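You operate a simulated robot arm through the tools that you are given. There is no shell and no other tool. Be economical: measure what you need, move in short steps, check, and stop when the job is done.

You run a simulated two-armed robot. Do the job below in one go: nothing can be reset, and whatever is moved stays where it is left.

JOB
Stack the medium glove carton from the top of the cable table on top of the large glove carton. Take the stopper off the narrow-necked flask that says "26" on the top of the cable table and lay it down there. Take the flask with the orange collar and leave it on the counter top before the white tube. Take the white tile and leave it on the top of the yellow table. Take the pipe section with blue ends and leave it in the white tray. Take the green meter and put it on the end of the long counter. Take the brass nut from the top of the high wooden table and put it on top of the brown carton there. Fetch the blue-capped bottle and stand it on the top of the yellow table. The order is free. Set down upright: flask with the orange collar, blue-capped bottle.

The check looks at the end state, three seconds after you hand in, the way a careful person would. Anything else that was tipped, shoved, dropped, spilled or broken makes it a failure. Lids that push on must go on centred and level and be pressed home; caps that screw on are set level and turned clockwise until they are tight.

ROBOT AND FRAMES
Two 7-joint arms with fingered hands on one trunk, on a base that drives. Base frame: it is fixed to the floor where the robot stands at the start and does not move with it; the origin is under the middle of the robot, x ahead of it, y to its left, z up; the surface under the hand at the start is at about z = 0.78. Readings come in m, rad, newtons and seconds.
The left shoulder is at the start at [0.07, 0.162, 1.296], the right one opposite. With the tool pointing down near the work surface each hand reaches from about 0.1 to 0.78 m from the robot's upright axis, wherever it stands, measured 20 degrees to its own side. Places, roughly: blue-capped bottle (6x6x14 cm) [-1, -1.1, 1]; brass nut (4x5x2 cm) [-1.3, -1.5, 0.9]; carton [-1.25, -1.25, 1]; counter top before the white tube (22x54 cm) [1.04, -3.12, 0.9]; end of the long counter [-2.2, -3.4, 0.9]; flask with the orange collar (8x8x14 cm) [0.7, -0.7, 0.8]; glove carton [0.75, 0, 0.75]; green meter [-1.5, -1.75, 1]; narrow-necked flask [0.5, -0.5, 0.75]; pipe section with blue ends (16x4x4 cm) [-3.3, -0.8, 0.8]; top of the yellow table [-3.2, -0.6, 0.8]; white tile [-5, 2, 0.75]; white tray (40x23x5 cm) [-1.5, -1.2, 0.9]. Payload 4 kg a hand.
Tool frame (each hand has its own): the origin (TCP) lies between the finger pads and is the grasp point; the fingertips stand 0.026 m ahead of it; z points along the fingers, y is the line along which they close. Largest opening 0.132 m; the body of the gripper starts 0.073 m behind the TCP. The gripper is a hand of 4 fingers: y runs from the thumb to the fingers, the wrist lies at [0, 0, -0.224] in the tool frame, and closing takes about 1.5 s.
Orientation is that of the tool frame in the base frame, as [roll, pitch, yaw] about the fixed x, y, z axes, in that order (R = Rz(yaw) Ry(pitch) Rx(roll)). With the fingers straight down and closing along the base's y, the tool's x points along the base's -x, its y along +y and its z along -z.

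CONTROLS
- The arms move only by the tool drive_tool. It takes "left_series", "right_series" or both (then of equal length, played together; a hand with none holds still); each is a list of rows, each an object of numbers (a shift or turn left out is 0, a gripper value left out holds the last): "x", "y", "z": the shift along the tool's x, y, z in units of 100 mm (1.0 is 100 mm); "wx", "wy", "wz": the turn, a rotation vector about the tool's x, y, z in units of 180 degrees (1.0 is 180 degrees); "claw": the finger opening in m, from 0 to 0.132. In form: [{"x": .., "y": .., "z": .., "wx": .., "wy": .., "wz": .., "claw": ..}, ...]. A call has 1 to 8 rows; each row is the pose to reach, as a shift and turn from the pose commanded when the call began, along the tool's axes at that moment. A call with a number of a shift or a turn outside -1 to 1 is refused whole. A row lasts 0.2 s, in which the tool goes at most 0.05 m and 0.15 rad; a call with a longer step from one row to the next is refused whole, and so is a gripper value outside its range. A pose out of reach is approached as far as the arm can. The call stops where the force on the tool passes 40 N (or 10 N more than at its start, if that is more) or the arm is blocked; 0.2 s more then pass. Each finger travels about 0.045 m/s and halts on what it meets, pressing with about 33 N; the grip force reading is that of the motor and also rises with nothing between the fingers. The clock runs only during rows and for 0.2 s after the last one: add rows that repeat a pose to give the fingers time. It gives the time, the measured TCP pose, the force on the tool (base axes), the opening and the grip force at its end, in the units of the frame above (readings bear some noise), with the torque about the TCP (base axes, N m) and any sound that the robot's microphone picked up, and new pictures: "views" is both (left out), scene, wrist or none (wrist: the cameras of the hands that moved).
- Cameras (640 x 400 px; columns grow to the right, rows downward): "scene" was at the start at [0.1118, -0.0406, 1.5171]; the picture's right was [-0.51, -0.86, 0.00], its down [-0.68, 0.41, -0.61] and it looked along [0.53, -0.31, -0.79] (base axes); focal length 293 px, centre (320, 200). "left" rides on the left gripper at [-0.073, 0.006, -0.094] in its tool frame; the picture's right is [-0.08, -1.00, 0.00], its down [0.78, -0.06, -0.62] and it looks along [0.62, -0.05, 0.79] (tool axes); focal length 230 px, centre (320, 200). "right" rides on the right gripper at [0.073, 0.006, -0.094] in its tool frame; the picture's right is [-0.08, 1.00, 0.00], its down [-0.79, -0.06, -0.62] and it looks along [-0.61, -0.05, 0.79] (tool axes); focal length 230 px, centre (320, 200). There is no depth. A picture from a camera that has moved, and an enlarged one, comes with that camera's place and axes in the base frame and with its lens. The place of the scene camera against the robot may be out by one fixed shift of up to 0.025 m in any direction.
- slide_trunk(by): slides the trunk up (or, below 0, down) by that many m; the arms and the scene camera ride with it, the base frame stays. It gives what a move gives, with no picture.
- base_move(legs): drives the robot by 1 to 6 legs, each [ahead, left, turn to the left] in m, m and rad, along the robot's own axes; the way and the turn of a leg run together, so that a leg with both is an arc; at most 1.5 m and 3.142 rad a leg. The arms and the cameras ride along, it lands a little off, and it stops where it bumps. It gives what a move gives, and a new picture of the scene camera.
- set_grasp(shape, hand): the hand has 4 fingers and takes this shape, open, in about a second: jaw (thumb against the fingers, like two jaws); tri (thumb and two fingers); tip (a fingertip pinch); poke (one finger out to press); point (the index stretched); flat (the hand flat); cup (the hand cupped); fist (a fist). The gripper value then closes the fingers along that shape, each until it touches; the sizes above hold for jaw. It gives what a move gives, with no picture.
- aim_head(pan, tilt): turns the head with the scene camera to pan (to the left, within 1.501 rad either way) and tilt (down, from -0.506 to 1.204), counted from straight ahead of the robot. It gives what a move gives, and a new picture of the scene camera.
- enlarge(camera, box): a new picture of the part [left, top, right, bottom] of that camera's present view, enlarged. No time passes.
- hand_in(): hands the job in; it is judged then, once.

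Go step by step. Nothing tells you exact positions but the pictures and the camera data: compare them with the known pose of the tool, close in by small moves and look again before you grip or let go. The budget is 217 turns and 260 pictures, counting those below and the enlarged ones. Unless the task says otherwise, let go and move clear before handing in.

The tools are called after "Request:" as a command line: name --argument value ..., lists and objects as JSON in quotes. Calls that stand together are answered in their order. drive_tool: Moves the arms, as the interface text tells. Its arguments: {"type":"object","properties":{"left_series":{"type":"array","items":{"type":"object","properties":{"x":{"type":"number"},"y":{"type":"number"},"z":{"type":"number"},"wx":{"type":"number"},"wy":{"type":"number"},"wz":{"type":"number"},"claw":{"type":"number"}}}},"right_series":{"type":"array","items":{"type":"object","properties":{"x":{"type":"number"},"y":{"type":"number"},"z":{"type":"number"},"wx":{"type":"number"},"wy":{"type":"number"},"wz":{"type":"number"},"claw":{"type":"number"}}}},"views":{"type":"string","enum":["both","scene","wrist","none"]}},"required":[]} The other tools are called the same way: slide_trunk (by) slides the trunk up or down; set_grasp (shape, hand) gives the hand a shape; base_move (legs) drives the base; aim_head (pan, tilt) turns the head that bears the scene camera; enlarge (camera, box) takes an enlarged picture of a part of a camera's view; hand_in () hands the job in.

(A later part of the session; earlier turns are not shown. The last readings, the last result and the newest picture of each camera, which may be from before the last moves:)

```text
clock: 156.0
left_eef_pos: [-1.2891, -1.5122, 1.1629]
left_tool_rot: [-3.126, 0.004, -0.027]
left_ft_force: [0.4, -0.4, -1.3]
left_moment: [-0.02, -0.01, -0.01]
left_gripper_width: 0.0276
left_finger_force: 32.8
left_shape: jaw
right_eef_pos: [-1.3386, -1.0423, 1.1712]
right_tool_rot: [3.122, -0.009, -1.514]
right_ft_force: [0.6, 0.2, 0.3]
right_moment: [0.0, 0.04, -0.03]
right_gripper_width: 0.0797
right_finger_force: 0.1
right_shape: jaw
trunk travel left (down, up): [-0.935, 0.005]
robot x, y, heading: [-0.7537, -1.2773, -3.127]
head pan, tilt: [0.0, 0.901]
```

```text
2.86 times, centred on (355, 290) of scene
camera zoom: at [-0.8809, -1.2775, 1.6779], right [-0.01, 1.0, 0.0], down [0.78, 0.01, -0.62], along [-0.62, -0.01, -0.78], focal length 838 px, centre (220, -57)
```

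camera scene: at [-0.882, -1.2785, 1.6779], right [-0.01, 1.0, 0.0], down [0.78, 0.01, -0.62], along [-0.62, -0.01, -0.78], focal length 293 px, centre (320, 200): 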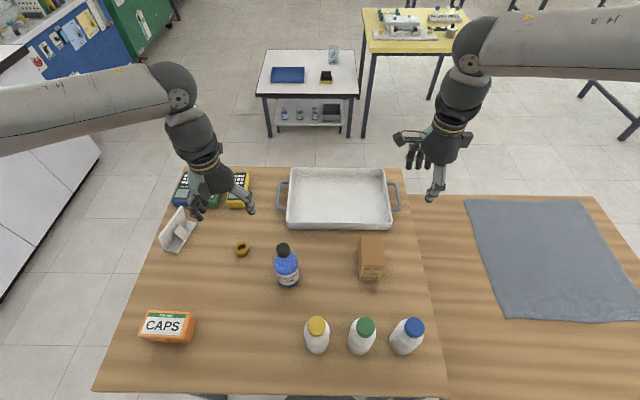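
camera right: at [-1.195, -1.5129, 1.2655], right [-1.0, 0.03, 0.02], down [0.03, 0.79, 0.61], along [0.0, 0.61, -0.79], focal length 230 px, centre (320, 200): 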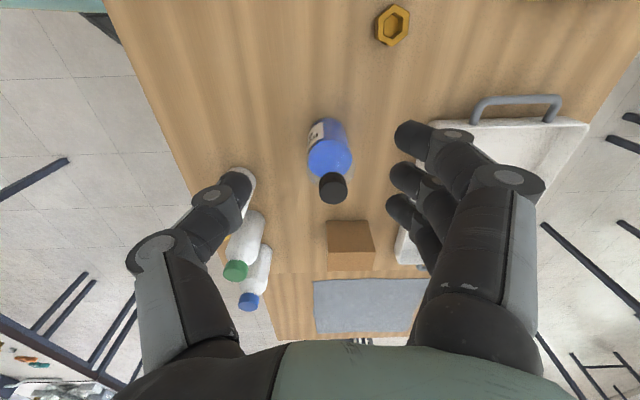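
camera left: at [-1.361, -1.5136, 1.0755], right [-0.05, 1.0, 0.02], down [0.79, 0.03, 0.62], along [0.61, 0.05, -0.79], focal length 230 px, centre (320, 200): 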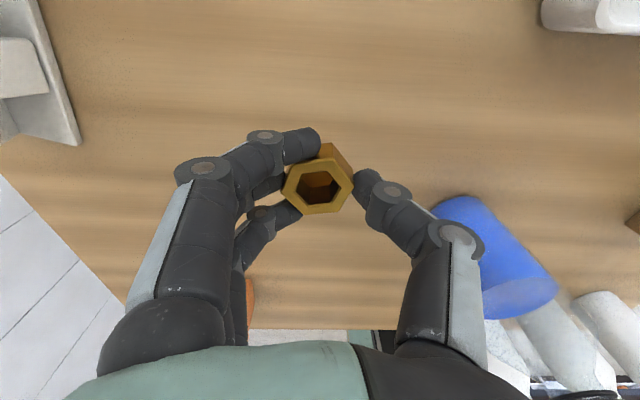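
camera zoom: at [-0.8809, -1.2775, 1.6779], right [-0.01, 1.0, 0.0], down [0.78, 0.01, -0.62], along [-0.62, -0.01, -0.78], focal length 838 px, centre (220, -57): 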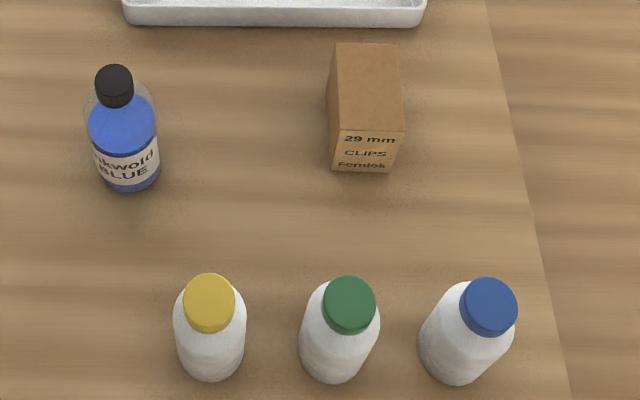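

The carton's top is near [-1.241, -1.144, 0.989]. I clear the right hand outward and carry the nut across with the left.

Request:
drive_tool --right_series '[{"x": -0.25, "y": -0.25, "z": -0.1}, {"x": -0.5, "y": -0.5, "z": -0.2}, {"x": -0.75, "y": -0.75, "z": -0.3}, {"x": -1.0, "y": -1.0, "z": -0.3}]' --left_series '[{"y": -0.25, "x": 0.1}, {"y": -0.5, "x": 0.2}, {"y": -0.75, "x": 0.3}, {"y": -1.0, "x": 0.4}]' --views "none"

Request:
drive_tool --right_series '[{"x": -0.25}, {"x": -0.5}, {"x": -0.75}, {"x": -1.0}]' --left_series '[{"y": -0.25}, {"y": -0.5}, {"y": -0.75}, {"y": -1.0}]' --views "none"

Request:
drive_tool --left_series '[{"y": -0.25}, {"y": -0.5}, {"y": -0.75}, {"y": -1.0}]'

```text
clock: 157.0
left_eef_pos: [-1.2455, -1.4105, 1.1649]
left_tool_rot: [-3.124, 0.003, -0.028]
left_ft_force: [0.5, -0.4, -1.5]
left_moment: [0.0, 0.03, 0.01]
left_gripper_width: 0.0277
left_finger_force: 33.2
left_shape: jaw
right_eef_pos: [-1.2452, -0.9377, 1.1976]
right_tool_rot: [3.124, -0.01, -1.514]
right_ft_force: [-0.4, 0.0, -0.8]
right_moment: [-0.02, -0.01, 0.01]
right_gripper_width: 0.0792
right_finger_force: 0.1
right_shape: jaw
trunk travel left (down, up): [-0.935, 0.005]
robot x, y, heading: [-0.7523, -1.2738, -3.129]
head pan, tilt: [0.0, 0.901]
```

```text
clock: 158.0
left_eef_pos: [-1.2448, -1.3106, 1.1652]
left_tool_rot: [-3.125, 0.001, -0.025]
left_ft_force: [0.2, 0.3, -2.0]
left_moment: [-0.03, -0.01, -0.03]
left_gripper_width: 0.0275
left_finger_force: 33.1
left_shape: jaw
right_eef_pos: [-1.2488, -0.837, 1.1962]
right_tool_rot: [3.123, -0.01, -1.513]
right_ft_force: [0.3, 0.5, -0.8]
right_moment: [-0.01, 0.04, -0.01]
right_gripper_width: 0.0795
right_finger_force: 0.0
right_shape: jaw
trunk travel left (down, up): [-0.935, 0.005]
robot x, y, heading: [-0.7559, -1.2753, -3.128]
head pan, tilt: [0.0, 0.901]
```

```text
clock: 159.0
left_eef_pos: [-1.2413, -1.2107, 1.166]
left_tool_rot: [-3.123, 0.001, -0.026]
left_ft_force: [0.0, -0.7, -0.9]
left_moment: [0.0, -0.01, -0.01]
left_gripper_width: 0.0277
left_finger_force: 32.9
left_shape: jaw
right_eef_pos: [-1.2473, -0.8376, 1.197]
right_tool_rot: [3.125, -0.008, -1.512]
right_ft_force: [0.0, 0.8, 0.4]
right_moment: [-0.04, -0.02, -0.01]
right_gripper_width: 0.0795
right_finger_force: 0.1
right_shape: jaw
trunk travel left (down, up): [-0.935, 0.005]
robot x, y, heading: [-0.7552, -1.2745, -3.127]
head pan, tilt: [0.0, 0.901]
camera scene: at [-0.8823, -1.2774, 1.6779], right [-0.01, 1.0, 0.0], down [0.78, 0.01, -0.62], along [-0.62, -0.01, -0.78], focal length 293 px, centre (320, 200)
camera left: at [-1.3139, -1.216, 1.2602], right [-0.05, 1.0, 0.02], down [0.79, 0.03, 0.62], along [0.61, 0.05, -0.79], focal length 230 px, centre (320, 200)
```

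scene: 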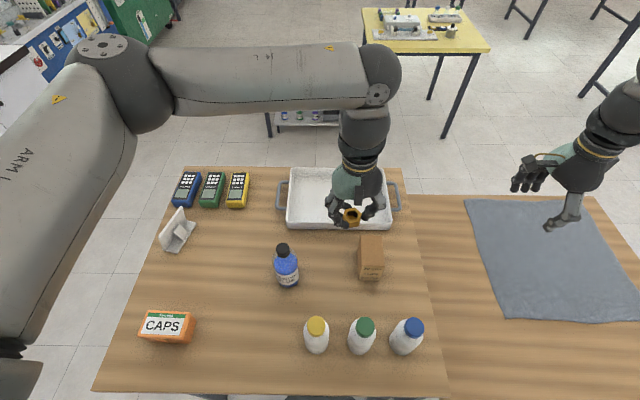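
left: 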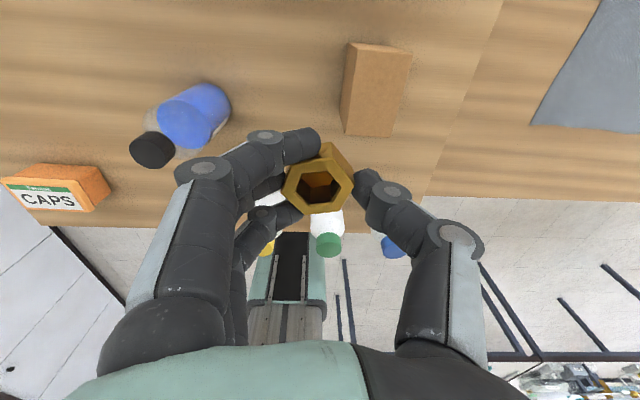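

I move above the carton's centre and descend to just above it.

Request:
drive_tool --left_series '[{"y": -0.25, "x": -0.03}, {"y": -0.5, "x": -0.06}, {"y": -0.66, "x": -0.06}, {"y": -0.66, "x": -0.06, "z": 0.3}, {"y": -0.66, "x": -0.06, "z": 0.6}, {"y": -0.66, "x": -0.06, "z": 0.9}, {"y": -0.66, "x": -0.06, "z": 1.0}, {"y": -0.66, "x": -0.06, "z": 1.0}]'

Request:
enlarge --camera "scene" --box '[310, 180, 430, 300]'

```text
clock: 160.8
left_eef_pos: [-1.2472, -1.1444, 1.0672]
left_tool_rot: [-3.123, -0.001, -0.027]
left_ft_force: [0.6, 0.4, -1.3]
left_moment: [0.03, 0.01, 0.02]
left_gripper_width: 0.0273
left_finger_force: 33.4
left_shape: jaw
right_eef_pos: [-1.247, -0.8388, 1.1967]
right_tool_rot: [3.122, -0.007, -1.513]
right_ft_force: [0.8, 0.2, -0.4]
right_moment: [0.01, -0.04, 0.02]
right_gripper_width: 0.0794
right_finger_force: 0.1
right_shape: jaw
trunk travel left (down, up): [-0.935, 0.005]
robot x, y, heading: [-0.7541, -1.2742, -3.122]
head pan, tilt: [0.0, 0.901]
camera scene: at [-0.8826, -1.2789, 1.6779], right [-0.01, 1.0, 0.0], down [0.78, 0.01, -0.62], along [-0.62, -0.01, -0.78], focal length 293 px, centre (320, 200)
camera left: at [-1.3194, -1.148, 1.1611], right [-0.05, 1.0, 0.02], down [0.79, 0.03, 0.62], along [0.61, 0.05, -0.79], focal length 230 px, centre (320, 200)
```

scene: 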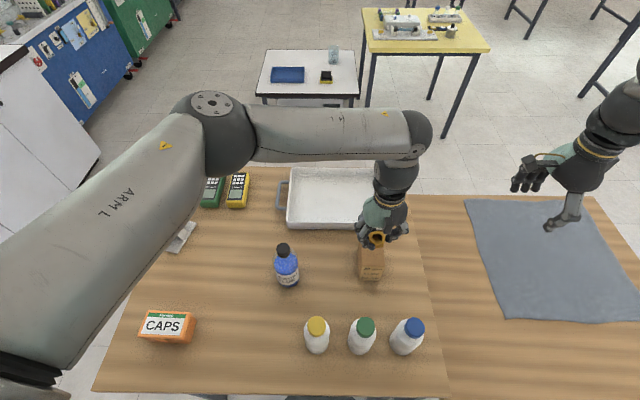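
left: 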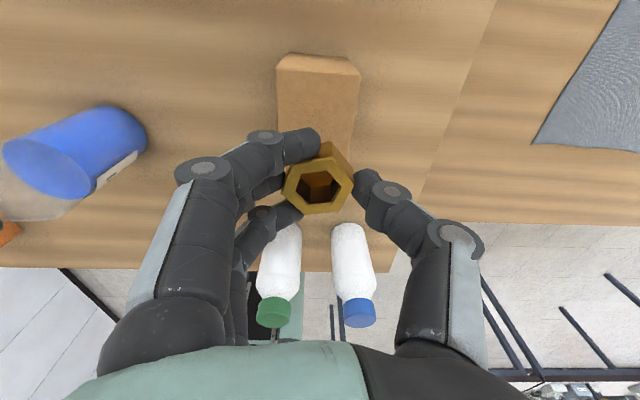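

```text
3.33 times, centred on (370, 240) of scene
camera zoom: at [-0.8826, -1.2789, 1.6779], right [-0.01, 1.0, 0.0], down [0.78, 0.01, -0.62], along [-0.62, -0.01, -0.78], focal length 977 px, centre (153, 67)
```

zoom: 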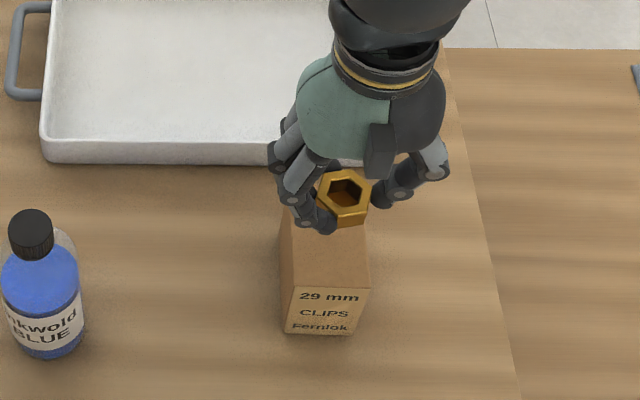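

Request:
drive_tool --left_series '[{"z": 0.2}, {"z": 0.4}, {"z": 0.43}, {"z": 0.43}]' --views "none"

Request:
drive_tool --left_series '[{"z": 0.02}, {"z": 0.04}, {"z": 0.04}]'

```text
clock: 161.8
left_eef_pos: [-1.2463, -1.1438, 1.0229]
left_tool_rot: [-3.124, 0.002, -0.026]
left_ft_force: [0.5, 0.3, -0.9]
left_moment: [-0.03, 0.0, 0.02]
left_gripper_width: 0.0276
left_finger_force: 32.8
left_shape: jaw
right_eef_pos: [-1.2485, -0.8391, 1.1971]
right_tool_rot: [3.125, -0.009, -1.514]
right_ft_force: [0.5, 0.9, -0.2]
right_moment: [0.01, 0.0, 0.0]
right_gripper_width: 0.08
right_finger_force: 0.2
right_shape: jaw
trunk travel left (down, up): [-0.935, 0.005]
robot x, y, heading: [-0.7533, -1.2758, -3.123]
head pan, tilt: [0.0, 0.901]
```

```text
clock: 162.6
left_eef_pos: [-1.2458, -1.1435, 1.02]
left_tool_rot: [-3.126, 0.0, -0.026]
left_ft_force: [0.2, -0.3, -0.5]
left_moment: [-0.03, -0.01, 0.03]
left_gripper_width: 0.0276
left_finger_force: 32.2
left_shape: jaw
right_eef_pos: [-1.2472, -0.8384, 1.1973]
right_tool_rot: [3.125, -0.008, -1.514]
right_ft_force: [0.0, -0.5, -0.5]
right_moment: [-0.02, 0.01, 0.07]
right_gripper_width: 0.0795
right_finger_force: 0.0
right_shape: jaw
trunk travel left (down, up): [-0.935, 0.005]
robot x, y, heading: [-0.7522, -1.2762, -3.126]
head pan, tilt: [0.0, 0.901]
camera scene: at [-0.8826, -1.2786, 1.6779], right [-0.01, 1.0, 0.0], down [0.78, 0.01, -0.62], along [-0.62, -0.01, -0.78], focal length 293 px, centre (320, 200)
camera left: at [-1.3185, -1.1472, 1.1144], right [-0.05, 1.0, 0.02], down [0.79, 0.03, 0.62], along [0.61, 0.05, -0.79], focal length 230 px, centre (320, 200)
```

scene: 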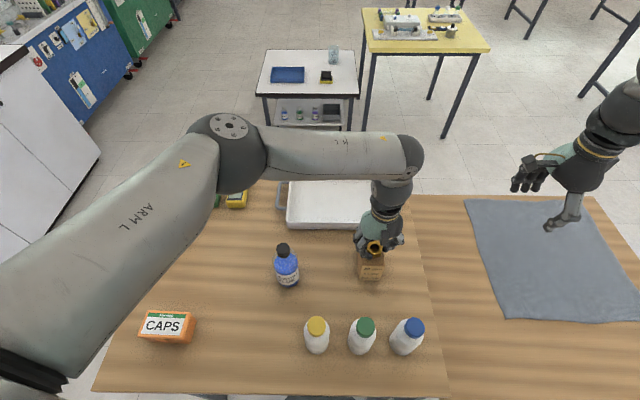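
left: 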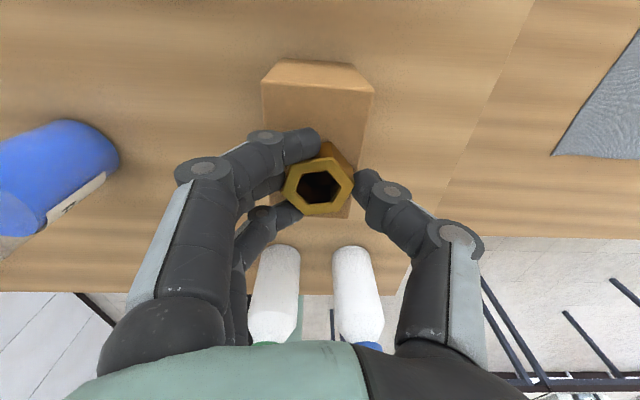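

Request:
drive_tool --left_series '[{"z": 0.02}, {"z": 0.04}, {"z": 0.04}]' --views "none"

Request:
drive_tool --left_series '[{"z": 0.015}, {"z": 0.03}, {"z": 0.03}]' --views "none"

```text
clock: 163.4
left_eef_pos: [-1.2467, -1.1426, 1.0169]
left_tool_rot: [-3.121, 0.006, -0.027]
left_ft_force: [-2.8, 1.3, 15.3]
left_moment: [-0.12, -0.06, -0.01]
left_gripper_width: 0.0277
left_finger_force: 33.0
left_shape: jaw
right_eef_pos: [-1.2462, -0.8383, 1.1982]
right_tool_rot: [3.121, -0.008, -1.516]
right_ft_force: [-0.2, -0.5, 0.2]
right_moment: [0.0, -0.01, -0.05]
right_gripper_width: 0.0794
right_finger_force: 0.1
right_shape: jaw
trunk travel left (down, up): [-0.935, 0.005]
robot x, y, heading: [-0.7542, -1.2749, -3.127]
head pan, tilt: [0.0, 0.901]
```

```text
clock: 164.2
left_eef_pos: [-1.2472, -1.1423, 1.0168]
left_tool_rot: [-3.122, 0.009, -0.025]
left_ft_force: [5.5, -5.0, 24.3]
left_moment: [-0.24, -0.22, -0.02]
left_gripper_width: 0.0288
left_finger_force: 33.3
left_shape: jaw
right_eef_pos: [-1.2449, -0.8398, 1.1991]
right_tool_rot: [3.12, -0.007, -1.512]
right_ft_force: [-1.0, 0.4, -0.3]
right_moment: [0.02, 0.02, -0.01]
right_gripper_width: 0.0796
right_finger_force: 0.0
right_shape: jaw
trunk travel left (down, up): [-0.935, 0.005]
robot x, y, heading: [-0.7555, -1.2759, -3.125]
head pan, tilt: [0.0, 0.901]
stopped in row 3 (left hand): the force on the tool passed its limit at 42 N (the readings are from after the stop); the commanded pose is now the measured one
```

Contact on the carton. I ease up slightly and release the nut.

Request:
drive_tool --left_series '[{"z": -0.02}, {"z": -0.02, "claw": 0.04}, {"z": -0.02, "claw": 0.055}, {"z": -0.02, "claw": 0.075}, {"z": -0.02, "claw": 0.085}, {"z": -0.02, "claw": 0.085}, {"z": -0.02, "claw": 0.085}]' --views "none"

Request:
drive_tool --left_series '[{"z": -0.25}, {"z": -0.6}, {"z": -1.0}]'

```text
clock: 165.8
left_eef_pos: [-1.2473, -1.1417, 1.0165]
left_tool_rot: [-3.122, 0.007, -0.026]
left_ft_force: [1.0, -0.4, 0.4]
left_moment: [0.0, 0.01, 0.01]
left_gripper_width: 0.0843
left_finger_force: 0.1
left_shape: jaw
right_eef_pos: [-1.2477, -0.8385, 1.1972]
right_tool_rot: [3.124, -0.009, -1.514]
right_ft_force: [-0.1, 0.8, 1.0]
right_moment: [-0.01, -0.01, 0.0]
right_gripper_width: 0.0795
right_finger_force: 0.0
right_shape: jaw
trunk travel left (down, up): [-0.935, 0.005]
robot x, y, heading: [-0.7541, -1.277, -3.129]
head pan, tilt: [0.0, 0.901]
```

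```text
clock: 166.6
left_eef_pos: [-1.2464, -1.143, 1.1159]
left_tool_rot: [-3.121, 0.008, -0.024]
left_ft_force: [-0.1, 0.4, -1.2]
left_moment: [-0.02, 0.03, -0.02]
left_gripper_width: 0.0846
left_finger_force: 0.1
left_shape: jaw
right_eef_pos: [-1.2485, -0.8386, 1.1975]
right_tool_rot: [3.125, -0.009, -1.513]
right_ft_force: [0.6, -0.5, 0.3]
right_moment: [-0.01, -0.01, 0.01]
right_gripper_width: 0.0796
right_finger_force: 0.1
right_shape: jaw
trunk travel left (down, up): [-0.935, 0.005]
robot x, y, heading: [-0.7563, -1.2713, -3.122]
head pan, tilt: [0.0, 0.901]
camera scene: at [-0.8816, -1.2789, 1.6779], right [-0.01, 1.0, 0.0], down [0.78, 0.01, -0.62], along [-0.62, -0.01, -0.78], focal length 293 px, centre (320, 200)
camera left: at [-1.3183, -1.1478, 1.2123], right [-0.05, 1.0, 0.02], down [0.79, 0.03, 0.61], along [0.61, 0.05, -0.79], focal length 230 px, centre (320, 200)
```

scene: 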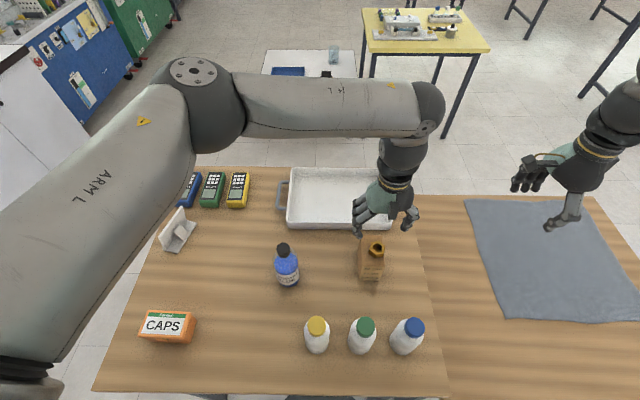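
left: 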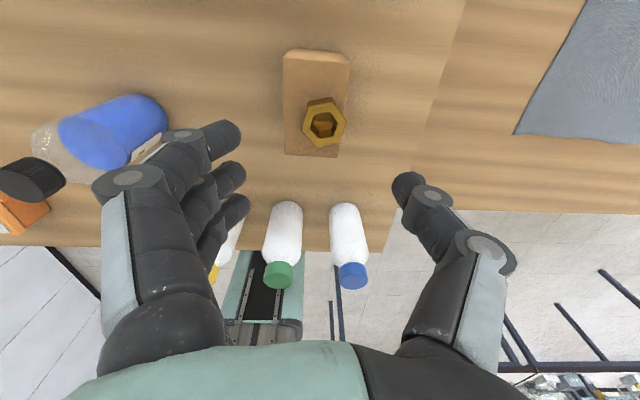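

The nut sits on the carton. Next I fetch the blue-capped bottle with the right hand; first the left hand goes up and away, then the base backs 0.16 m.

Request:
drive_tool --left_series '[{"z": -0.3}, {"z": -0.6}, {"z": -0.8, "y": 0.3}, {"z": -0.8, "y": 0.65}, {"z": -0.8, "y": 1.0}]' --views "none"

Request:
drive_tool --left_series '[{"y": 0.3}, {"y": 0.65}, {"y": 1.0}]' --views "none"

Request:
drive_tool --left_series '[{"y": 0.3, "x": 0.2}, {"y": 0.65, "x": 0.4}, {"y": 1.0, "x": 0.6}]' --views "none"

Request:
base_move --legs '[[-0.16, 0.03, 0]]'

```text
clock: 167.8
left_eef_pos: [-1.2489, -1.2488, 1.1942]
left_tool_rot: [-3.12, 0.006, -0.025]
left_ft_force: [-0.6, -0.4, 0.7]
left_moment: [0.02, -0.01, -0.01]
left_gripper_width: 0.0845
left_finger_force: 0.0
left_shape: jaw
right_eef_pos: [-1.2492, -0.8393, 1.1985]
right_tool_rot: [3.123, -0.007, -1.515]
right_ft_force: [0.0, 0.8, -0.5]
right_moment: [0.02, -0.01, -0.03]
right_gripper_width: 0.0796
right_finger_force: 0.1
right_shape: jaw
trunk travel left (down, up): [-0.935, 0.005]
robot x, y, heading: [-0.7538, -1.273, -3.129]
head pan, tilt: [0.0, 0.901]
```

```text
clock: 168.6
left_eef_pos: [-1.2538, -1.3495, 1.1917]
left_tool_rot: [-3.121, 0.006, -0.025]
left_ft_force: [-0.6, 0.1, 0.4]
left_moment: [0.04, -0.02, -0.03]
left_gripper_width: 0.0847
left_finger_force: 0.1
left_shape: jaw
right_eef_pos: [-1.2479, -0.8396, 1.1978]
right_tool_rot: [3.124, -0.007, -1.514]
right_ft_force: [-0.7, -0.3, -0.4]
right_moment: [0.02, -0.02, 0.02]
right_gripper_width: 0.0794
right_finger_force: 0.1
right_shape: jaw
trunk travel left (down, up): [-0.935, 0.005]
robot x, y, heading: [-0.7561, -1.2747, -3.126]
head pan, tilt: [0.0, 0.901]
```

```text
clock: 169.4
left_eef_pos: [-1.1939, -1.4485, 1.1867]
left_tool_rot: [-3.122, 0.006, -0.024]
left_ft_force: [-1.0, 0.2, -0.3]
left_moment: [0.02, 0.04, 0.01]
left_gripper_width: 0.0847
left_finger_force: 0.1
left_shape: jaw
right_eef_pos: [-1.2473, -0.8395, 1.1979]
right_tool_rot: [3.122, -0.007, -1.515]
right_ft_force: [1.1, -0.4, 0.4]
right_moment: [0.03, -0.01, -0.02]
right_gripper_width: 0.0795
right_finger_force: 0.1
right_shape: jaw
trunk travel left (down, up): [-0.935, 0.005]
robot x, y, heading: [-0.7526, -1.2754, -3.128]
head pan, tilt: [0.0, 0.901]
```

```text
clock: 170.8
left_eef_pos: [-1.0405, -1.4739, 1.1857]
left_tool_rot: [-3.121, 0.004, -0.027]
left_ft_force: [0.0, 0.6, -0.3]
left_moment: [-0.01, 0.0, 0.02]
left_gripper_width: 0.0847
left_finger_force: 0.1
left_shape: jaw
right_eef_pos: [-1.0924, -0.8648, 1.1968]
right_tool_rot: [3.126, -0.009, -1.519]
right_ft_force: [0.1, -0.1, -0.2]
right_moment: [0.01, -0.02, 0.05]
right_gripper_width: 0.0796
right_finger_force: 0.0
right_shape: jaw
trunk travel left (down, up): [-0.935, 0.005]
robot x, y, heading: [-0.5969, -1.3028, -3.133]
head pan, tilt: [0.0, 0.901]
camera scene: at [-0.7289, -1.306, 1.6775], right [-0.01, 1.0, 0.0], down [0.79, 0.01, -0.62], along [-0.62, -0.01, -0.79], focal length 293 px, centre (320, 200)
```

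scene: 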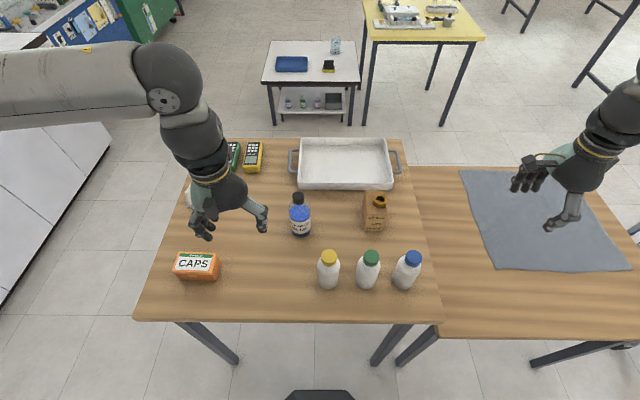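

Request:
drive_tool --right_series '[{"x": 0.3, "claw": 0.09}, {"x": 0.6, "y": -0.1, "claw": 0.1}, {"x": 0.9, "y": -0.2, "claw": 0.11}, {"x": 1.0, "y": -0.37, "claw": 0.11}]' --views "none"

Request:
drive_tool --right_series '[{"x": 0.4}, {"x": 0.8}, {"x": 1.0}, {"x": 1.0}]'

```text
clock: 171.8
left_eef_pos: [-1.0369, -1.4749, 1.187]
left_tool_rot: [-3.122, 0.008, -0.029]
left_ft_force: [-0.8, 0.3, 1.4]
left_moment: [-0.01, 0.03, 0.01]
left_gripper_width: 0.0846
left_finger_force: 0.0
left_shape: jaw
right_eef_pos: [-1.0461, -0.963, 1.1998]
right_tool_rot: [3.122, -0.008, -1.519]
right_ft_force: [0.3, -0.3, 0.0]
right_moment: [-0.02, -0.01, 0.0]
right_gripper_width: 0.1099
right_finger_force: 0.1
right_shape: jaw
trunk travel left (down, up): [-0.935, 0.005]
robot x, y, heading: [-0.5961, -1.3046, -3.126]
head pan, tilt: [0.0, 0.901]
```

```text
clock: 172.8
left_eef_pos: [-1.0382, -1.4749, 1.1862]
left_tool_rot: [-3.124, 0.007, -0.029]
left_ft_force: [0.6, -0.5, -0.1]
left_moment: [0.02, -0.02, 0.03]
left_gripper_width: 0.0845
left_finger_force: 0.1
left_shape: jaw
right_eef_pos: [-1.0406, -1.0619, 1.1988]
right_tool_rot: [3.125, -0.01, -1.52]
right_ft_force: [0.9, -0.2, -0.8]
right_moment: [0.0, 0.0, 0.02]
right_gripper_width: 0.1097
right_finger_force: 0.0
right_shape: jaw
trunk travel left (down, up): [-0.935, 0.005]
robot x, y, heading: [-0.5958, -1.3079, -3.129]
head pan, tilt: [0.0, 0.901]
camera scene: at [-0.7246, -1.3057, 1.6779], right [-0.01, 1.0, 0.0], down [0.78, 0.01, -0.62], along [-0.62, -0.01, -0.78], focal length 293 px, centre (320, 200)
camera right: at [-1.0413, -1.1347, 1.2931], right [-1.0, 0.02, 0.02], down [0.03, 0.79, 0.61], along [0.0, 0.61, -0.79], focal length 230 px, centre (320, 200)
```

scene: 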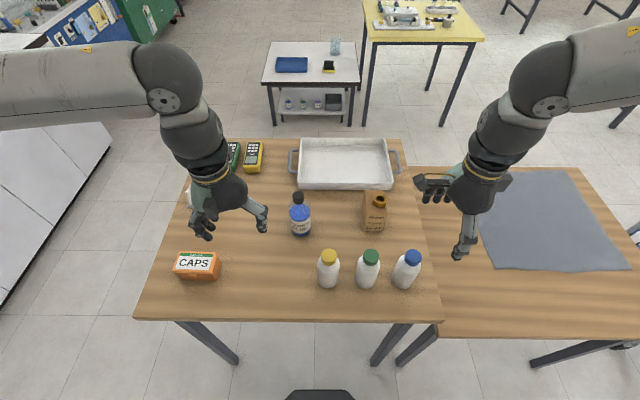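
right: 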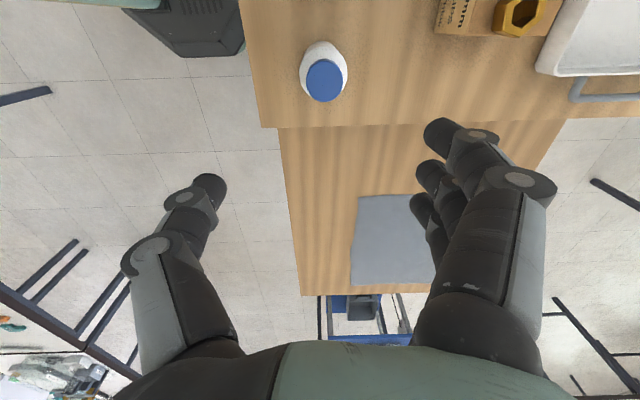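

Request:
drive_tool --right_series '[{"x": 0.15, "y": 0.1, "z": 0.2}, {"x": 0.28, "y": 0.1, "z": 0.45}, {"x": 0.28, "y": 0.1, "z": 0.7}, {"x": 0.28, "y": 0.1, "z": 0.95}, {"x": 0.28, "y": 0.1, "z": 0.95}]'

```text
clock: 174.0
left_eef_pos: [-1.038, -1.4753, 1.186]
left_tool_rot: [-3.121, 0.007, -0.028]
left_ft_force: [-0.4, -0.4, -1.1]
left_moment: [-0.01, -0.01, 0.01]
left_gripper_width: 0.0847
left_finger_force: 0.0
left_shape: jaw
right_eef_pos: [-1.0501, -1.0938, 1.1028]
right_tool_rot: [3.125, -0.008, -1.518]
right_ft_force: [0.4, 0.4, -0.4]
right_moment: [-0.01, 0.0, 0.01]
right_gripper_width: 0.1097
right_finger_force: 0.1
right_shape: jaw
trunk travel left (down, up): [-0.935, 0.005]
robot x, y, heading: [-0.5936, -1.3055, -3.132]
head pan, tilt: [0.0, 0.901]
camera scene: at [-0.7247, -1.3074, 1.6779], right [-0.01, 1.0, 0.0], down [0.78, 0.01, -0.62], along [-0.62, -0.01, -0.78], focal length 293 px, centre (320, 200)
camera right: at [-1.0507, -1.1676, 1.1992], right [-1.0, 0.02, 0.02], down [0.03, 0.79, 0.61], along [0.0, 0.61, -0.79], focal length 230 px, centre (320, 200)
```

scene: 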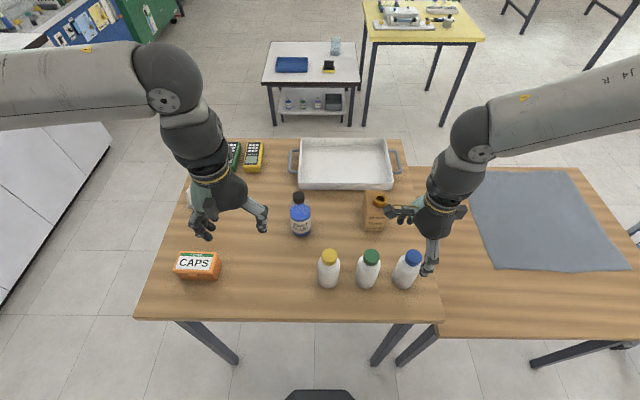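
right: 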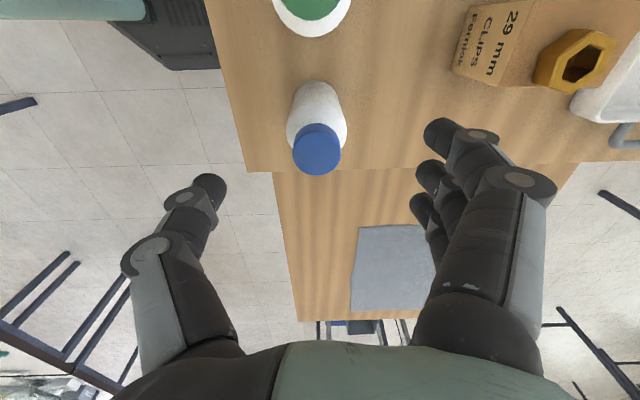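

Request:
drive_tool --right_series '[{"z": 0.2}, {"z": 0.4}, {"z": 0.6}, {"z": 0.8}, {"z": 1.0}, {"z": 1.0}]' --views "none"

Request:
drive_tool --right_series '[{"z": 0.1}, {"z": 0.2}, {"z": 0.2, "claw": 0.08}, {"z": 0.2, "claw": 0.06}, {"z": 0.2, "claw": 0.04}, {"z": 0.2, "claw": 0.04}, {"z": 0.2, "claw": 0.04}, {"z": 0.2, "claw": 0.04}]'

```text
clock: 175.4
left_eef_pos: [-1.0379, -1.4744, 1.1862]
left_tool_rot: [-3.123, 0.007, -0.028]
left_ft_force: [0.9, 0.2, 0.6]
left_moment: [-0.01, -0.01, -0.01]
left_gripper_width: 0.0849
left_finger_force: 0.0
left_shape: jaw
right_eef_pos: [-1.0399, -1.0697, 1.039]
right_tool_rot: [3.122, -0.009, -1.518]
right_ft_force: [0.9, -0.7, -0.3]
right_moment: [0.01, 0.01, -0.01]
right_gripper_width: 0.1097
right_finger_force: 0.0
right_shape: jaw
right hand out of reach, approached as far as the arm can: row 3, 4, 5, 6
trunk travel left (down, up): [-0.935, 0.005]
robot x, y, heading: [-0.5987, -1.3022, -3.137]
head pan, tilt: [0.0, 0.901]
```

```text
clock: 177.2
left_eef_pos: [-1.0382, -1.4739, 1.1869]
left_tool_rot: [-3.122, 0.006, -0.028]
left_ft_force: [-0.1, -0.4, -0.4]
left_moment: [0.0, 0.01, -0.02]
left_gripper_width: 0.0845
left_finger_force: 0.1
left_shape: jaw
right_eef_pos: [-1.0373, -1.0615, 1.0312]
right_tool_rot: [3.124, -0.009, -1.519]
right_ft_force: [-0.4, 0.0, 0.6]
right_moment: [-0.02, 0.02, -0.02]
right_gripper_width: 0.0409
right_finger_force: 0.0
right_shape: jaw
right hand out of reach, approached as far as the arm can: row 1, 2, 3, 4, 5, 6, 7, 8
trunk travel left (down, up): [-0.935, 0.005]
robot x, y, heading: [-0.5955, -1.3053, -3.131]
head pan, tilt: [0.0, 0.901]
camera scene: at [-0.7247, -1.3068, 1.6779], right [-0.01, 1.0, 0.0], down [0.78, 0.01, -0.62], along [-0.62, -0.01, -0.78], focal length 293 px, centre (320, 200)
camera right: at [-1.0376, -1.1339, 1.1271], right [-1.0, 0.02, 0.02], down [0.03, 0.79, 0.61], along [0.0, 0.61, -0.79], focal length 230 px, centre (320, 200)
```

scene: 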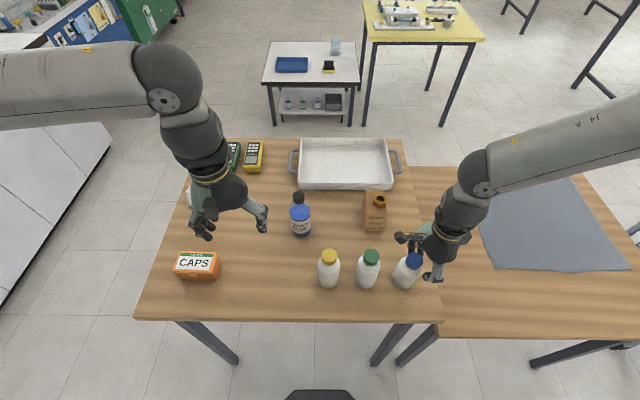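
right: 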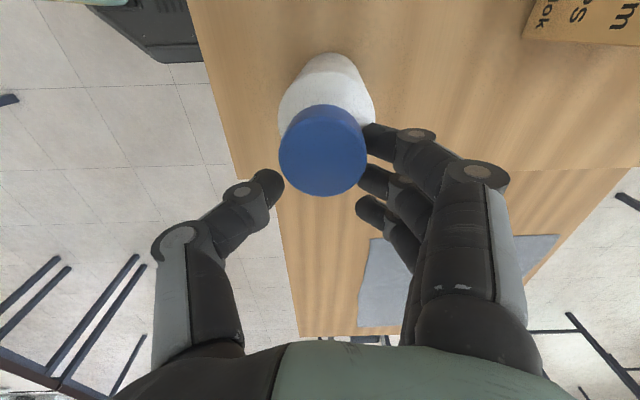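

The right arm again can't go inward that low. I open, raise, and shift the base left 0.12 m so the bottle lies further to the right.

Request:
drive_tool --right_series '[{"claw": 0.07}, {"claw": 0.1}, {"claw": 0.11}, {"claw": 0.11}, {"z": -0.3}, {"z": -0.6}, {"z": -0.9}]' --views "none"

Request:
base_move --legs '[[0, 0.14, 0]]'

```text
clock: 178.8
left_eef_pos: [-1.0368, -1.4744, 1.1866]
left_tool_rot: [-3.121, 0.008, -0.028]
left_ft_force: [-0.2, 0.1, -0.6]
left_moment: [-0.02, -0.01, -0.02]
left_gripper_width: 0.0847
left_finger_force: 0.0
left_shape: jaw
right_eef_pos: [-1.0357, -1.0592, 1.122]
right_tool_rot: [3.125, -0.009, -1.519]
right_ft_force: [0.0, 0.3, 0.3]
right_moment: [0.0, 0.0, 0.02]
right_gripper_width: 0.1099
right_finger_force: 0.0
right_shape: jaw
trunk travel left (down, up): [-0.935, 0.005]
robot x, y, heading: [-0.598, -1.304, -3.126]
head pan, tilt: [0.0, 0.901]
```

```text
clock: 180.2
left_eef_pos: [-1.0366, -1.6123, 1.1869]
left_tool_rot: [-3.126, 0.006, -0.028]
left_ft_force: [0.7, 0.4, -0.3]
left_moment: [-0.03, -0.01, 0.02]
left_gripper_width: 0.0846
left_finger_force: 0.1
left_shape: jaw
right_eef_pos: [-1.0348, -1.197, 1.1214]
right_tool_rot: [3.125, -0.011, -1.518]
right_ft_force: [-0.4, 1.4, -0.9]
right_moment: [-0.04, -0.01, -0.01]
right_gripper_width: 0.1098
right_finger_force: 0.0
right_shape: jaw
trunk travel left (down, up): [-0.935, 0.005]
robot x, y, heading: [-0.5923, -1.4454, -3.134]
head pan, tilt: [0.0, 0.901]
camera scene: at [-0.7229, -1.4433, 1.6779], right [-0.01, 1.0, 0.0], down [0.78, 0.01, -0.62], along [-0.62, -0.01, -0.78], focal length 293 px, centre (320, 200)
```

scene: 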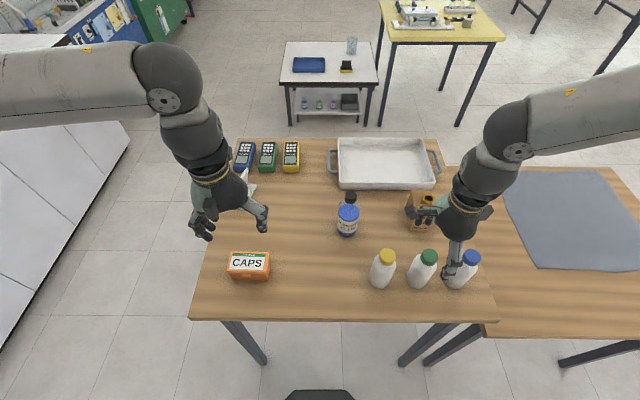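

Request:
drive_tool --right_series '[{"x": -0.3}, {"x": -0.6, "y": 0.05}, {"x": -1.0, "y": 0.1}, {"x": -1.0, "y": 0.1}]' --views "none"

Request:
drive_tool --right_series '[{"x": -0.04, "z": 0.2}, {"x": -0.04, "z": 0.4}, {"x": -0.04, "z": 0.4}]' --views "wrist"

```text
clock: 181.2
left_eef_pos: [-1.0372, -1.6164, 1.1857]
left_tool_rot: [-3.122, 0.006, -0.028]
left_ft_force: [0.0, -0.5, 0.2]
left_moment: [0.04, 0.02, 0.01]
left_gripper_width: 0.0844
left_finger_force: 0.0
left_shape: jaw
right_eef_pos: [-1.0521, -1.0995, 1.1195]
right_tool_rot: [3.123, -0.007, -1.518]
right_ft_force: [-0.2, -0.4, 0.1]
right_moment: [0.04, -0.02, -0.01]
right_gripper_width: 0.1095
right_finger_force: 0.0
right_shape: jaw
trunk travel left (down, up): [-0.935, 0.005]
robot x, y, heading: [-0.5942, -1.4442, -3.133]
head pan, tilt: [0.0, 0.901]
```

```text
clock: 182.0
left_eef_pos: [-1.0358, -1.6157, 1.1857]
left_tool_rot: [-3.124, 0.008, -0.03]
left_ft_force: [-0.6, -0.3, -0.3]
left_moment: [-0.03, -0.02, 0.0]
left_gripper_width: 0.0845
left_finger_force: 0.0
left_shape: jaw
right_eef_pos: [-1.0506, -1.0943, 1.0806]
right_tool_rot: [3.122, -0.009, -1.518]
right_ft_force: [-0.6, -0.4, 0.3]
right_moment: [-0.02, 0.01, 0.04]
right_gripper_width: 0.1094
right_finger_force: 0.0
right_shape: jaw
trunk travel left (down, up): [-0.935, 0.005]
robot x, y, heading: [-0.594, -1.4429, -3.134]
head pan, tilt: [0.0, 0.901]
camera right: at [-1.051, -1.1682, 1.1756], right [-1.0, 0.02, 0.02], down [0.03, 0.79, 0.61], along [0.0, 0.61, -0.79], focal length 230 px, centre (320, 200)
```

right: 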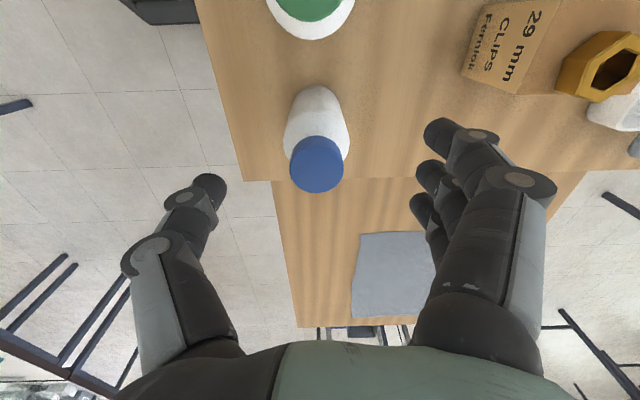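

Request:
drive_tool --right_series '[{"z": 0.2}, {"z": 0.4}, {"z": 0.6}, {"z": 0.8}, {"z": 0.95}, {"z": 0.95}]' --views "wrist"

```text
clock: 183.4
left_eef_pos: [-1.036, -1.6139, 1.186]
left_tool_rot: [-3.121, 0.008, -0.028]
left_ft_force: [-0.3, 0.4, -0.8]
left_moment: [0.0, 0.01, 0.0]
left_gripper_width: 0.0846
left_finger_force: 0.0
left_shape: jaw
right_eef_pos: [-1.0533, -1.0972, 0.986]
right_tool_rot: [3.122, -0.008, -1.517]
right_ft_force: [-0.1, 0.3, 0.4]
right_moment: [0.01, 0.01, -0.01]
right_gripper_width: 0.1097
right_finger_force: 0.1
right_shape: jaw
trunk travel left (down, up): [-0.935, 0.005]
robot x, y, heading: [-0.5939, -1.4459, -3.129]
head pan, tilt: [0.0, 0.901]
camera right: at [-1.0528, -1.1701, 1.0815], right [-1.0, 0.03, 0.02], down [0.03, 0.79, 0.61], along [0.0, 0.61, -0.79], focal length 230 px, centre (320, 200)
```

right: 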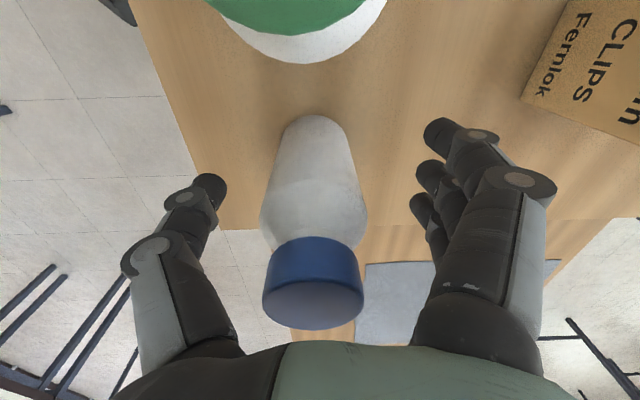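

Well placed. I close on the bottle and test-lift.

Request:
drive_tool --right_series '[{"claw": 0.09}, {"claw": 0.07}, {"claw": 0.05}, {"claw": 0.04}, {"claw": 0.04}, {"claw": 0.04}, {"claw": 0.04}, {"claw": 0.04}]' --views "none"

Request:
drive_tool --right_series '[{"z": -0.2}, {"z": -0.5}, {"z": -0.9}, {"z": -0.9}]'

```text
clock: 185.2
left_eef_pos: [-1.0354, -1.6154, 1.1865]
left_tool_rot: [-3.121, 0.008, -0.028]
left_ft_force: [-0.1, 0.0, -0.4]
left_moment: [0.02, 0.02, 0.02]
left_gripper_width: 0.0845
left_finger_force: 0.1
left_shape: jaw
right_eef_pos: [-1.0533, -1.0966, 0.9855]
right_tool_rot: [3.124, -0.008, -1.518]
right_ft_force: [0.0, 1.0, -0.6]
right_moment: [0.05, -0.04, -0.05]
right_gripper_width: 0.0343
right_finger_force: 32.8
right_shape: jaw
trunk travel left (down, up): [-0.935, 0.005]
robot x, y, heading: [-0.5955, -1.4459, -3.134]
head pan, tilt: [0.0, 0.901]
```

```text
clock: 186.2
left_eef_pos: [-1.0373, -1.6151, 1.186]
left_tool_rot: [-3.123, 0.006, -0.028]
left_ft_force: [0.1, 0.6, 0.1]
left_moment: [0.03, 0.01, 0.01]
left_gripper_width: 0.0841
left_finger_force: 0.1
left_shape: jaw
right_eef_pos: [-1.0505, -1.0964, 1.0761]
right_tool_rot: [3.127, -0.009, -1.517]
right_ft_force: [0.3, -0.9, -2.7]
right_moment: [-0.07, 0.0, -0.02]
right_gripper_width: 0.034
right_finger_force: 32.9
right_shape: jaw
trunk travel left (down, up): [-0.935, 0.005]
robot x, y, heading: [-0.5944, -1.4458, -3.129]
head pan, tilt: [0.0, 0.901]
camera scene: at [-0.7241, -1.4472, 1.6778], right [-0.01, 1.0, 0.0], down [0.78, 0.01, -0.62], along [-0.62, -0.01, -0.78], focal length 293 px, centre (320, 200)
camera right: at [-1.0508, -1.1705, 1.1719], right [-1.0, 0.02, 0.02], down [0.03, 0.79, 0.61], along [0.0, 0.61, -0.79], focal length 230 px, centre (320, 200)
```

scene: 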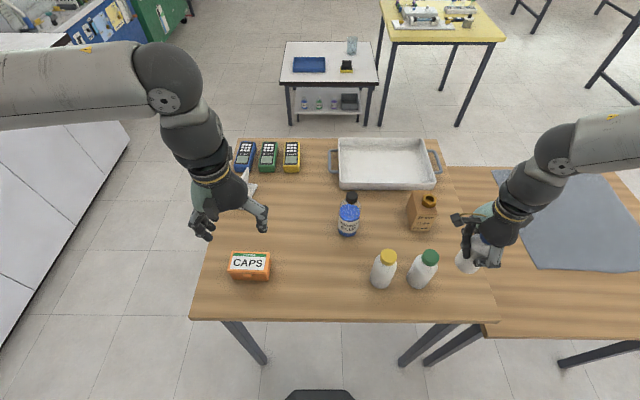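
right: 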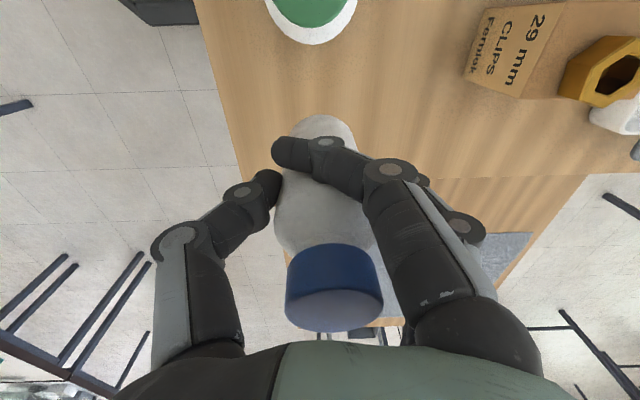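

The bottle is up. Now the green meter with the left hand, from the south side of the table: I raise the bottle, back out and drive around.

Request:
drive_tool --right_series '[{"z": -0.3}, {"z": -0.6}, {"z": -0.9}, {"z": -1.0}]' --views "none"

Request:
base_move --legs '[[-0.35, 0, 0], [0, 0.77, 0], [1.04, 0, 0], [0, 0, -1.5708]]'

Request:
aim_head --pan 0.2 --tilt 0.85

```text
clock: 187.2
left_eef_pos: [-1.0364, -1.6138, 1.1867]
left_tool_rot: [-3.121, 0.007, -0.028]
left_ft_force: [0.5, 0.7, 0.5]
left_moment: [0.01, -0.01, 0.0]
left_gripper_width: 0.0848
left_finger_force: 0.0
left_shape: jaw
right_eef_pos: [-1.0474, -1.0956, 1.1773]
right_tool_rot: [3.124, -0.009, -1.518]
right_ft_force: [0.2, -0.5, -2.3]
right_moment: [-0.02, 0.03, -0.03]
right_gripper_width: 0.0334
right_finger_force: 33.1
right_shape: jaw
trunk travel left (down, up): [-0.935, 0.005]
robot x, y, heading: [-0.5934, -1.4416, -3.13]
head pan, tilt: [0.0, 0.901]
```

```text
clock: 201.8
left_eef_pos: [-1.4814, -1.8155, 1.1859]
left_tool_rot: [-3.121, 0.008, -1.499]
left_ft_force: [0.4, 0.0, -0.5]
left_moment: [0.03, 0.01, -0.04]
left_gripper_width: 0.0845
left_finger_force: 0.0
left_shape: jaw
right_eef_pos: [-0.9657, -1.752, 1.1776]
right_tool_rot: [3.124, -0.01, -2.988]
right_ft_force: [0.7, 0.0, -2.5]
right_moment: [-0.01, 0.05, -0.03]
right_gripper_width: 0.0333
right_finger_force: 32.7
right_shape: jaw
trunk travel left (down, up): [-0.935, 0.005]
robot x, y, heading: [-1.2657, -2.2441, 1.677]
head pan, tilt: [0.0, 0.901]
camera scene: at [-1.2844, -2.1151, 1.6778], right [0.99, 0.11, 0.0], down [0.09, -0.78, -0.62], along [-0.07, 0.62, -0.78], focal length 293 px, centre (320, 200)
```

scene: 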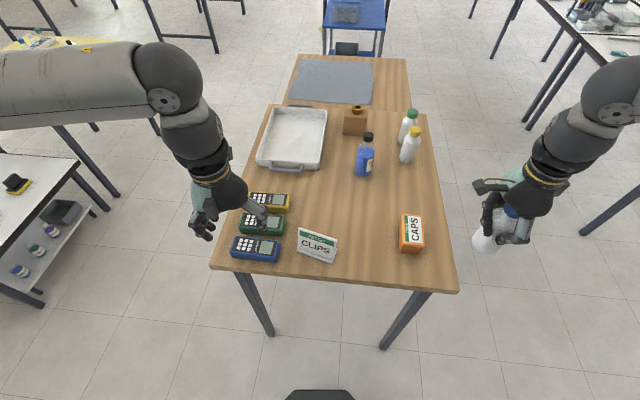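

```text
clock: 202.6
left_eef_pos: [-1.4812, -1.8149, 1.1864]
left_tool_rot: [-3.122, 0.007, -1.499]
left_ft_force: [-0.6, 0.7, 0.2]
left_moment: [-0.02, 0.02, 0.02]
left_gripper_width: 0.0847
left_finger_force: 0.0
left_shape: jaw
right_eef_pos: [-0.966, -1.7535, 1.1779]
right_tool_rot: [3.125, -0.009, -2.99]
right_ft_force: [-0.3, -0.9, -3.3]
right_moment: [0.0, 0.02, 0.02]
right_gripper_width: 0.0331
right_finger_force: 32.8
right_shape: jaw
trunk travel left (down, up): [-0.935, 0.005]
robot x, y, heading: [-1.273, -2.238, 1.681]
head pan, tilt: [0.201, 0.85]
camera scene: at [-1.2996, -2.1157, 1.6817], right [0.95, 0.3, 0.0], down [0.23, -0.72, -0.66], along [-0.2, 0.63, -0.75], focal length 293 px, centre (320, 200)
```

scene: 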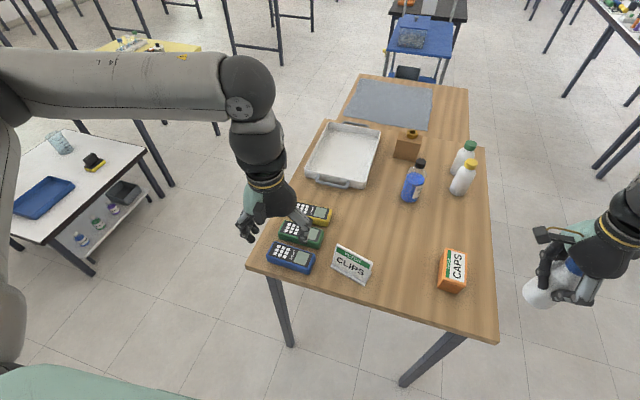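

I straighten the heading and close in, so the green meter (about [-1.51, -1.65]) lies 0.45 m ahead.

Request:
base_move --legs '[[0, 0, -0.11], [0.14, 0, 0]]'

Request:
drive_tool --left_series '[{"wz": 0.045}, {"wz": 0.09}, {"wz": 0.135}, {"wz": 0.18}, {"wz": 0.225}, {"wz": 0.27}, {"wz": 0.315}, {"wz": 0.36}]' --views "none"

Request:
drive_tool --left_series '[{"wz": 0.045}, {"wz": 0.09}, {"wz": 0.135}, {"wz": 0.155}, {"wz": 0.155}]' --views "wrist"

```text
clock: 204.4
left_eef_pos: [-1.4292, -1.662, 1.1879]
left_tool_rot: [-3.121, 0.009, -1.616]
left_ft_force: [0.4, 0.8, 0.4]
left_moment: [0.02, 0.0, 0.01]
left_gripper_width: 0.0844
left_finger_force: 0.1
left_shape: jaw
right_eef_pos: [-0.9106, -1.66, 1.1789]
right_tool_rot: [3.123, -0.008, -3.105]
right_ft_force: [0.5, 0.8, -3.5]
right_moment: [0.03, 0.03, 0.02]
right_gripper_width: 0.0328
right_finger_force: 33.3
right_shape: jaw
trunk travel left (down, up): [-0.935, 0.005]
robot x, y, heading: [-1.2675, -2.1046, 1.565]
head pan, tilt: [0.201, 0.85]
camera scene: at [-1.2839, -1.984, 1.6822], right [0.98, 0.19, 0.0], down [0.15, -0.74, -0.66], along [-0.13, 0.65, -0.75], focal length 293 px, centre (320, 200)
```

scene: 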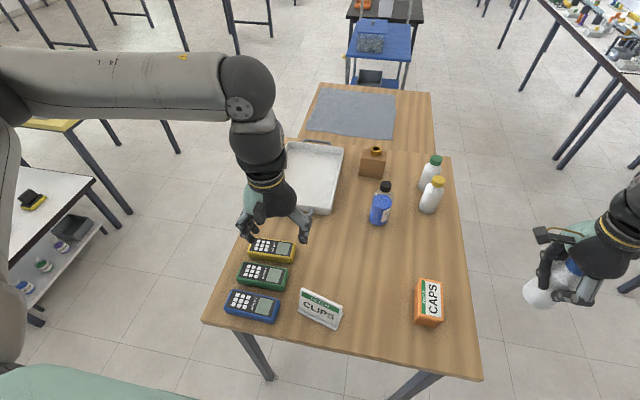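

```text
clock: 206.2
left_eef_pos: [-1.4319, -1.6612, 1.1867]
left_tool_rot: [-3.141, 0.02, -2.748]
left_ft_force: [-0.1, 0.2, 0.8]
left_moment: [-0.03, 0.0, -0.02]
left_gripper_width: 0.0844
left_finger_force: 0.0
left_shape: jaw
right_eef_pos: [-0.9117, -1.6577, 1.1776]
right_tool_rot: [3.123, -0.008, -3.104]
right_ft_force: [0.3, 0.1, -2.1]
right_moment: [0.03, 0.02, 0.01]
right_gripper_width: 0.033
right_finger_force: 32.8
right_shape: jaw
trunk travel left (down, up): [-0.935, 0.005]
robot x, y, heading: [-1.2693, -2.1062, 1.566]
head pan, tilt: [0.201, 0.85]
```

```text
clock: 207.4
left_eef_pos: [-1.3781, -1.6949, 1.1916]
left_tool_rot: [3.134, 0.015, 3.053]
left_ft_force: [0.3, 0.8, 0.0]
left_moment: [-0.02, 0.01, 0.02]
left_gripper_width: 0.0845
left_finger_force: 0.1
left_shape: jaw
left hand out of reach, approached as far as the arm can: row 1, 2, 3, 4, 5
right_eef_pos: [-0.9089, -1.6564, 1.1765]
right_tool_rot: [3.126, -0.012, -3.105]
right_ft_force: [0.3, 0.4, -2.8]
right_moment: [-0.01, 0.05, 0.01]
right_gripper_width: 0.033
right_finger_force: 32.8
right_shape: jaw
trunk travel left (down, up): [-0.935, 0.005]
robot x, y, heading: [-1.2709, -2.1039, 1.569]
head pan, tilt: [0.201, 0.85]
camera left: at [-1.3067, -1.6952, 1.2863], right [-0.01, -1.0, -0.01], down [-0.8, 0.01, 0.6], along [-0.6, 0.01, -0.8], focal length 230 px, centre (320, 200)
```

left: 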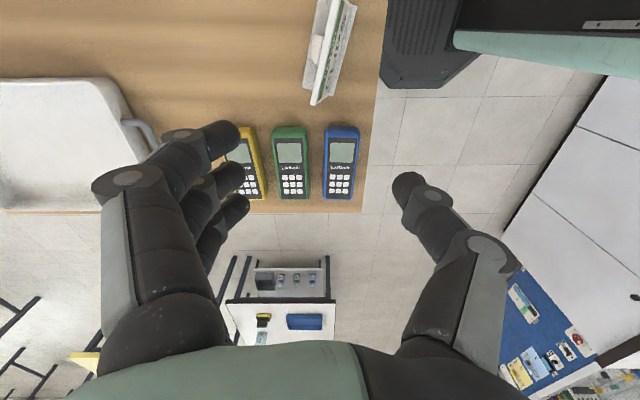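

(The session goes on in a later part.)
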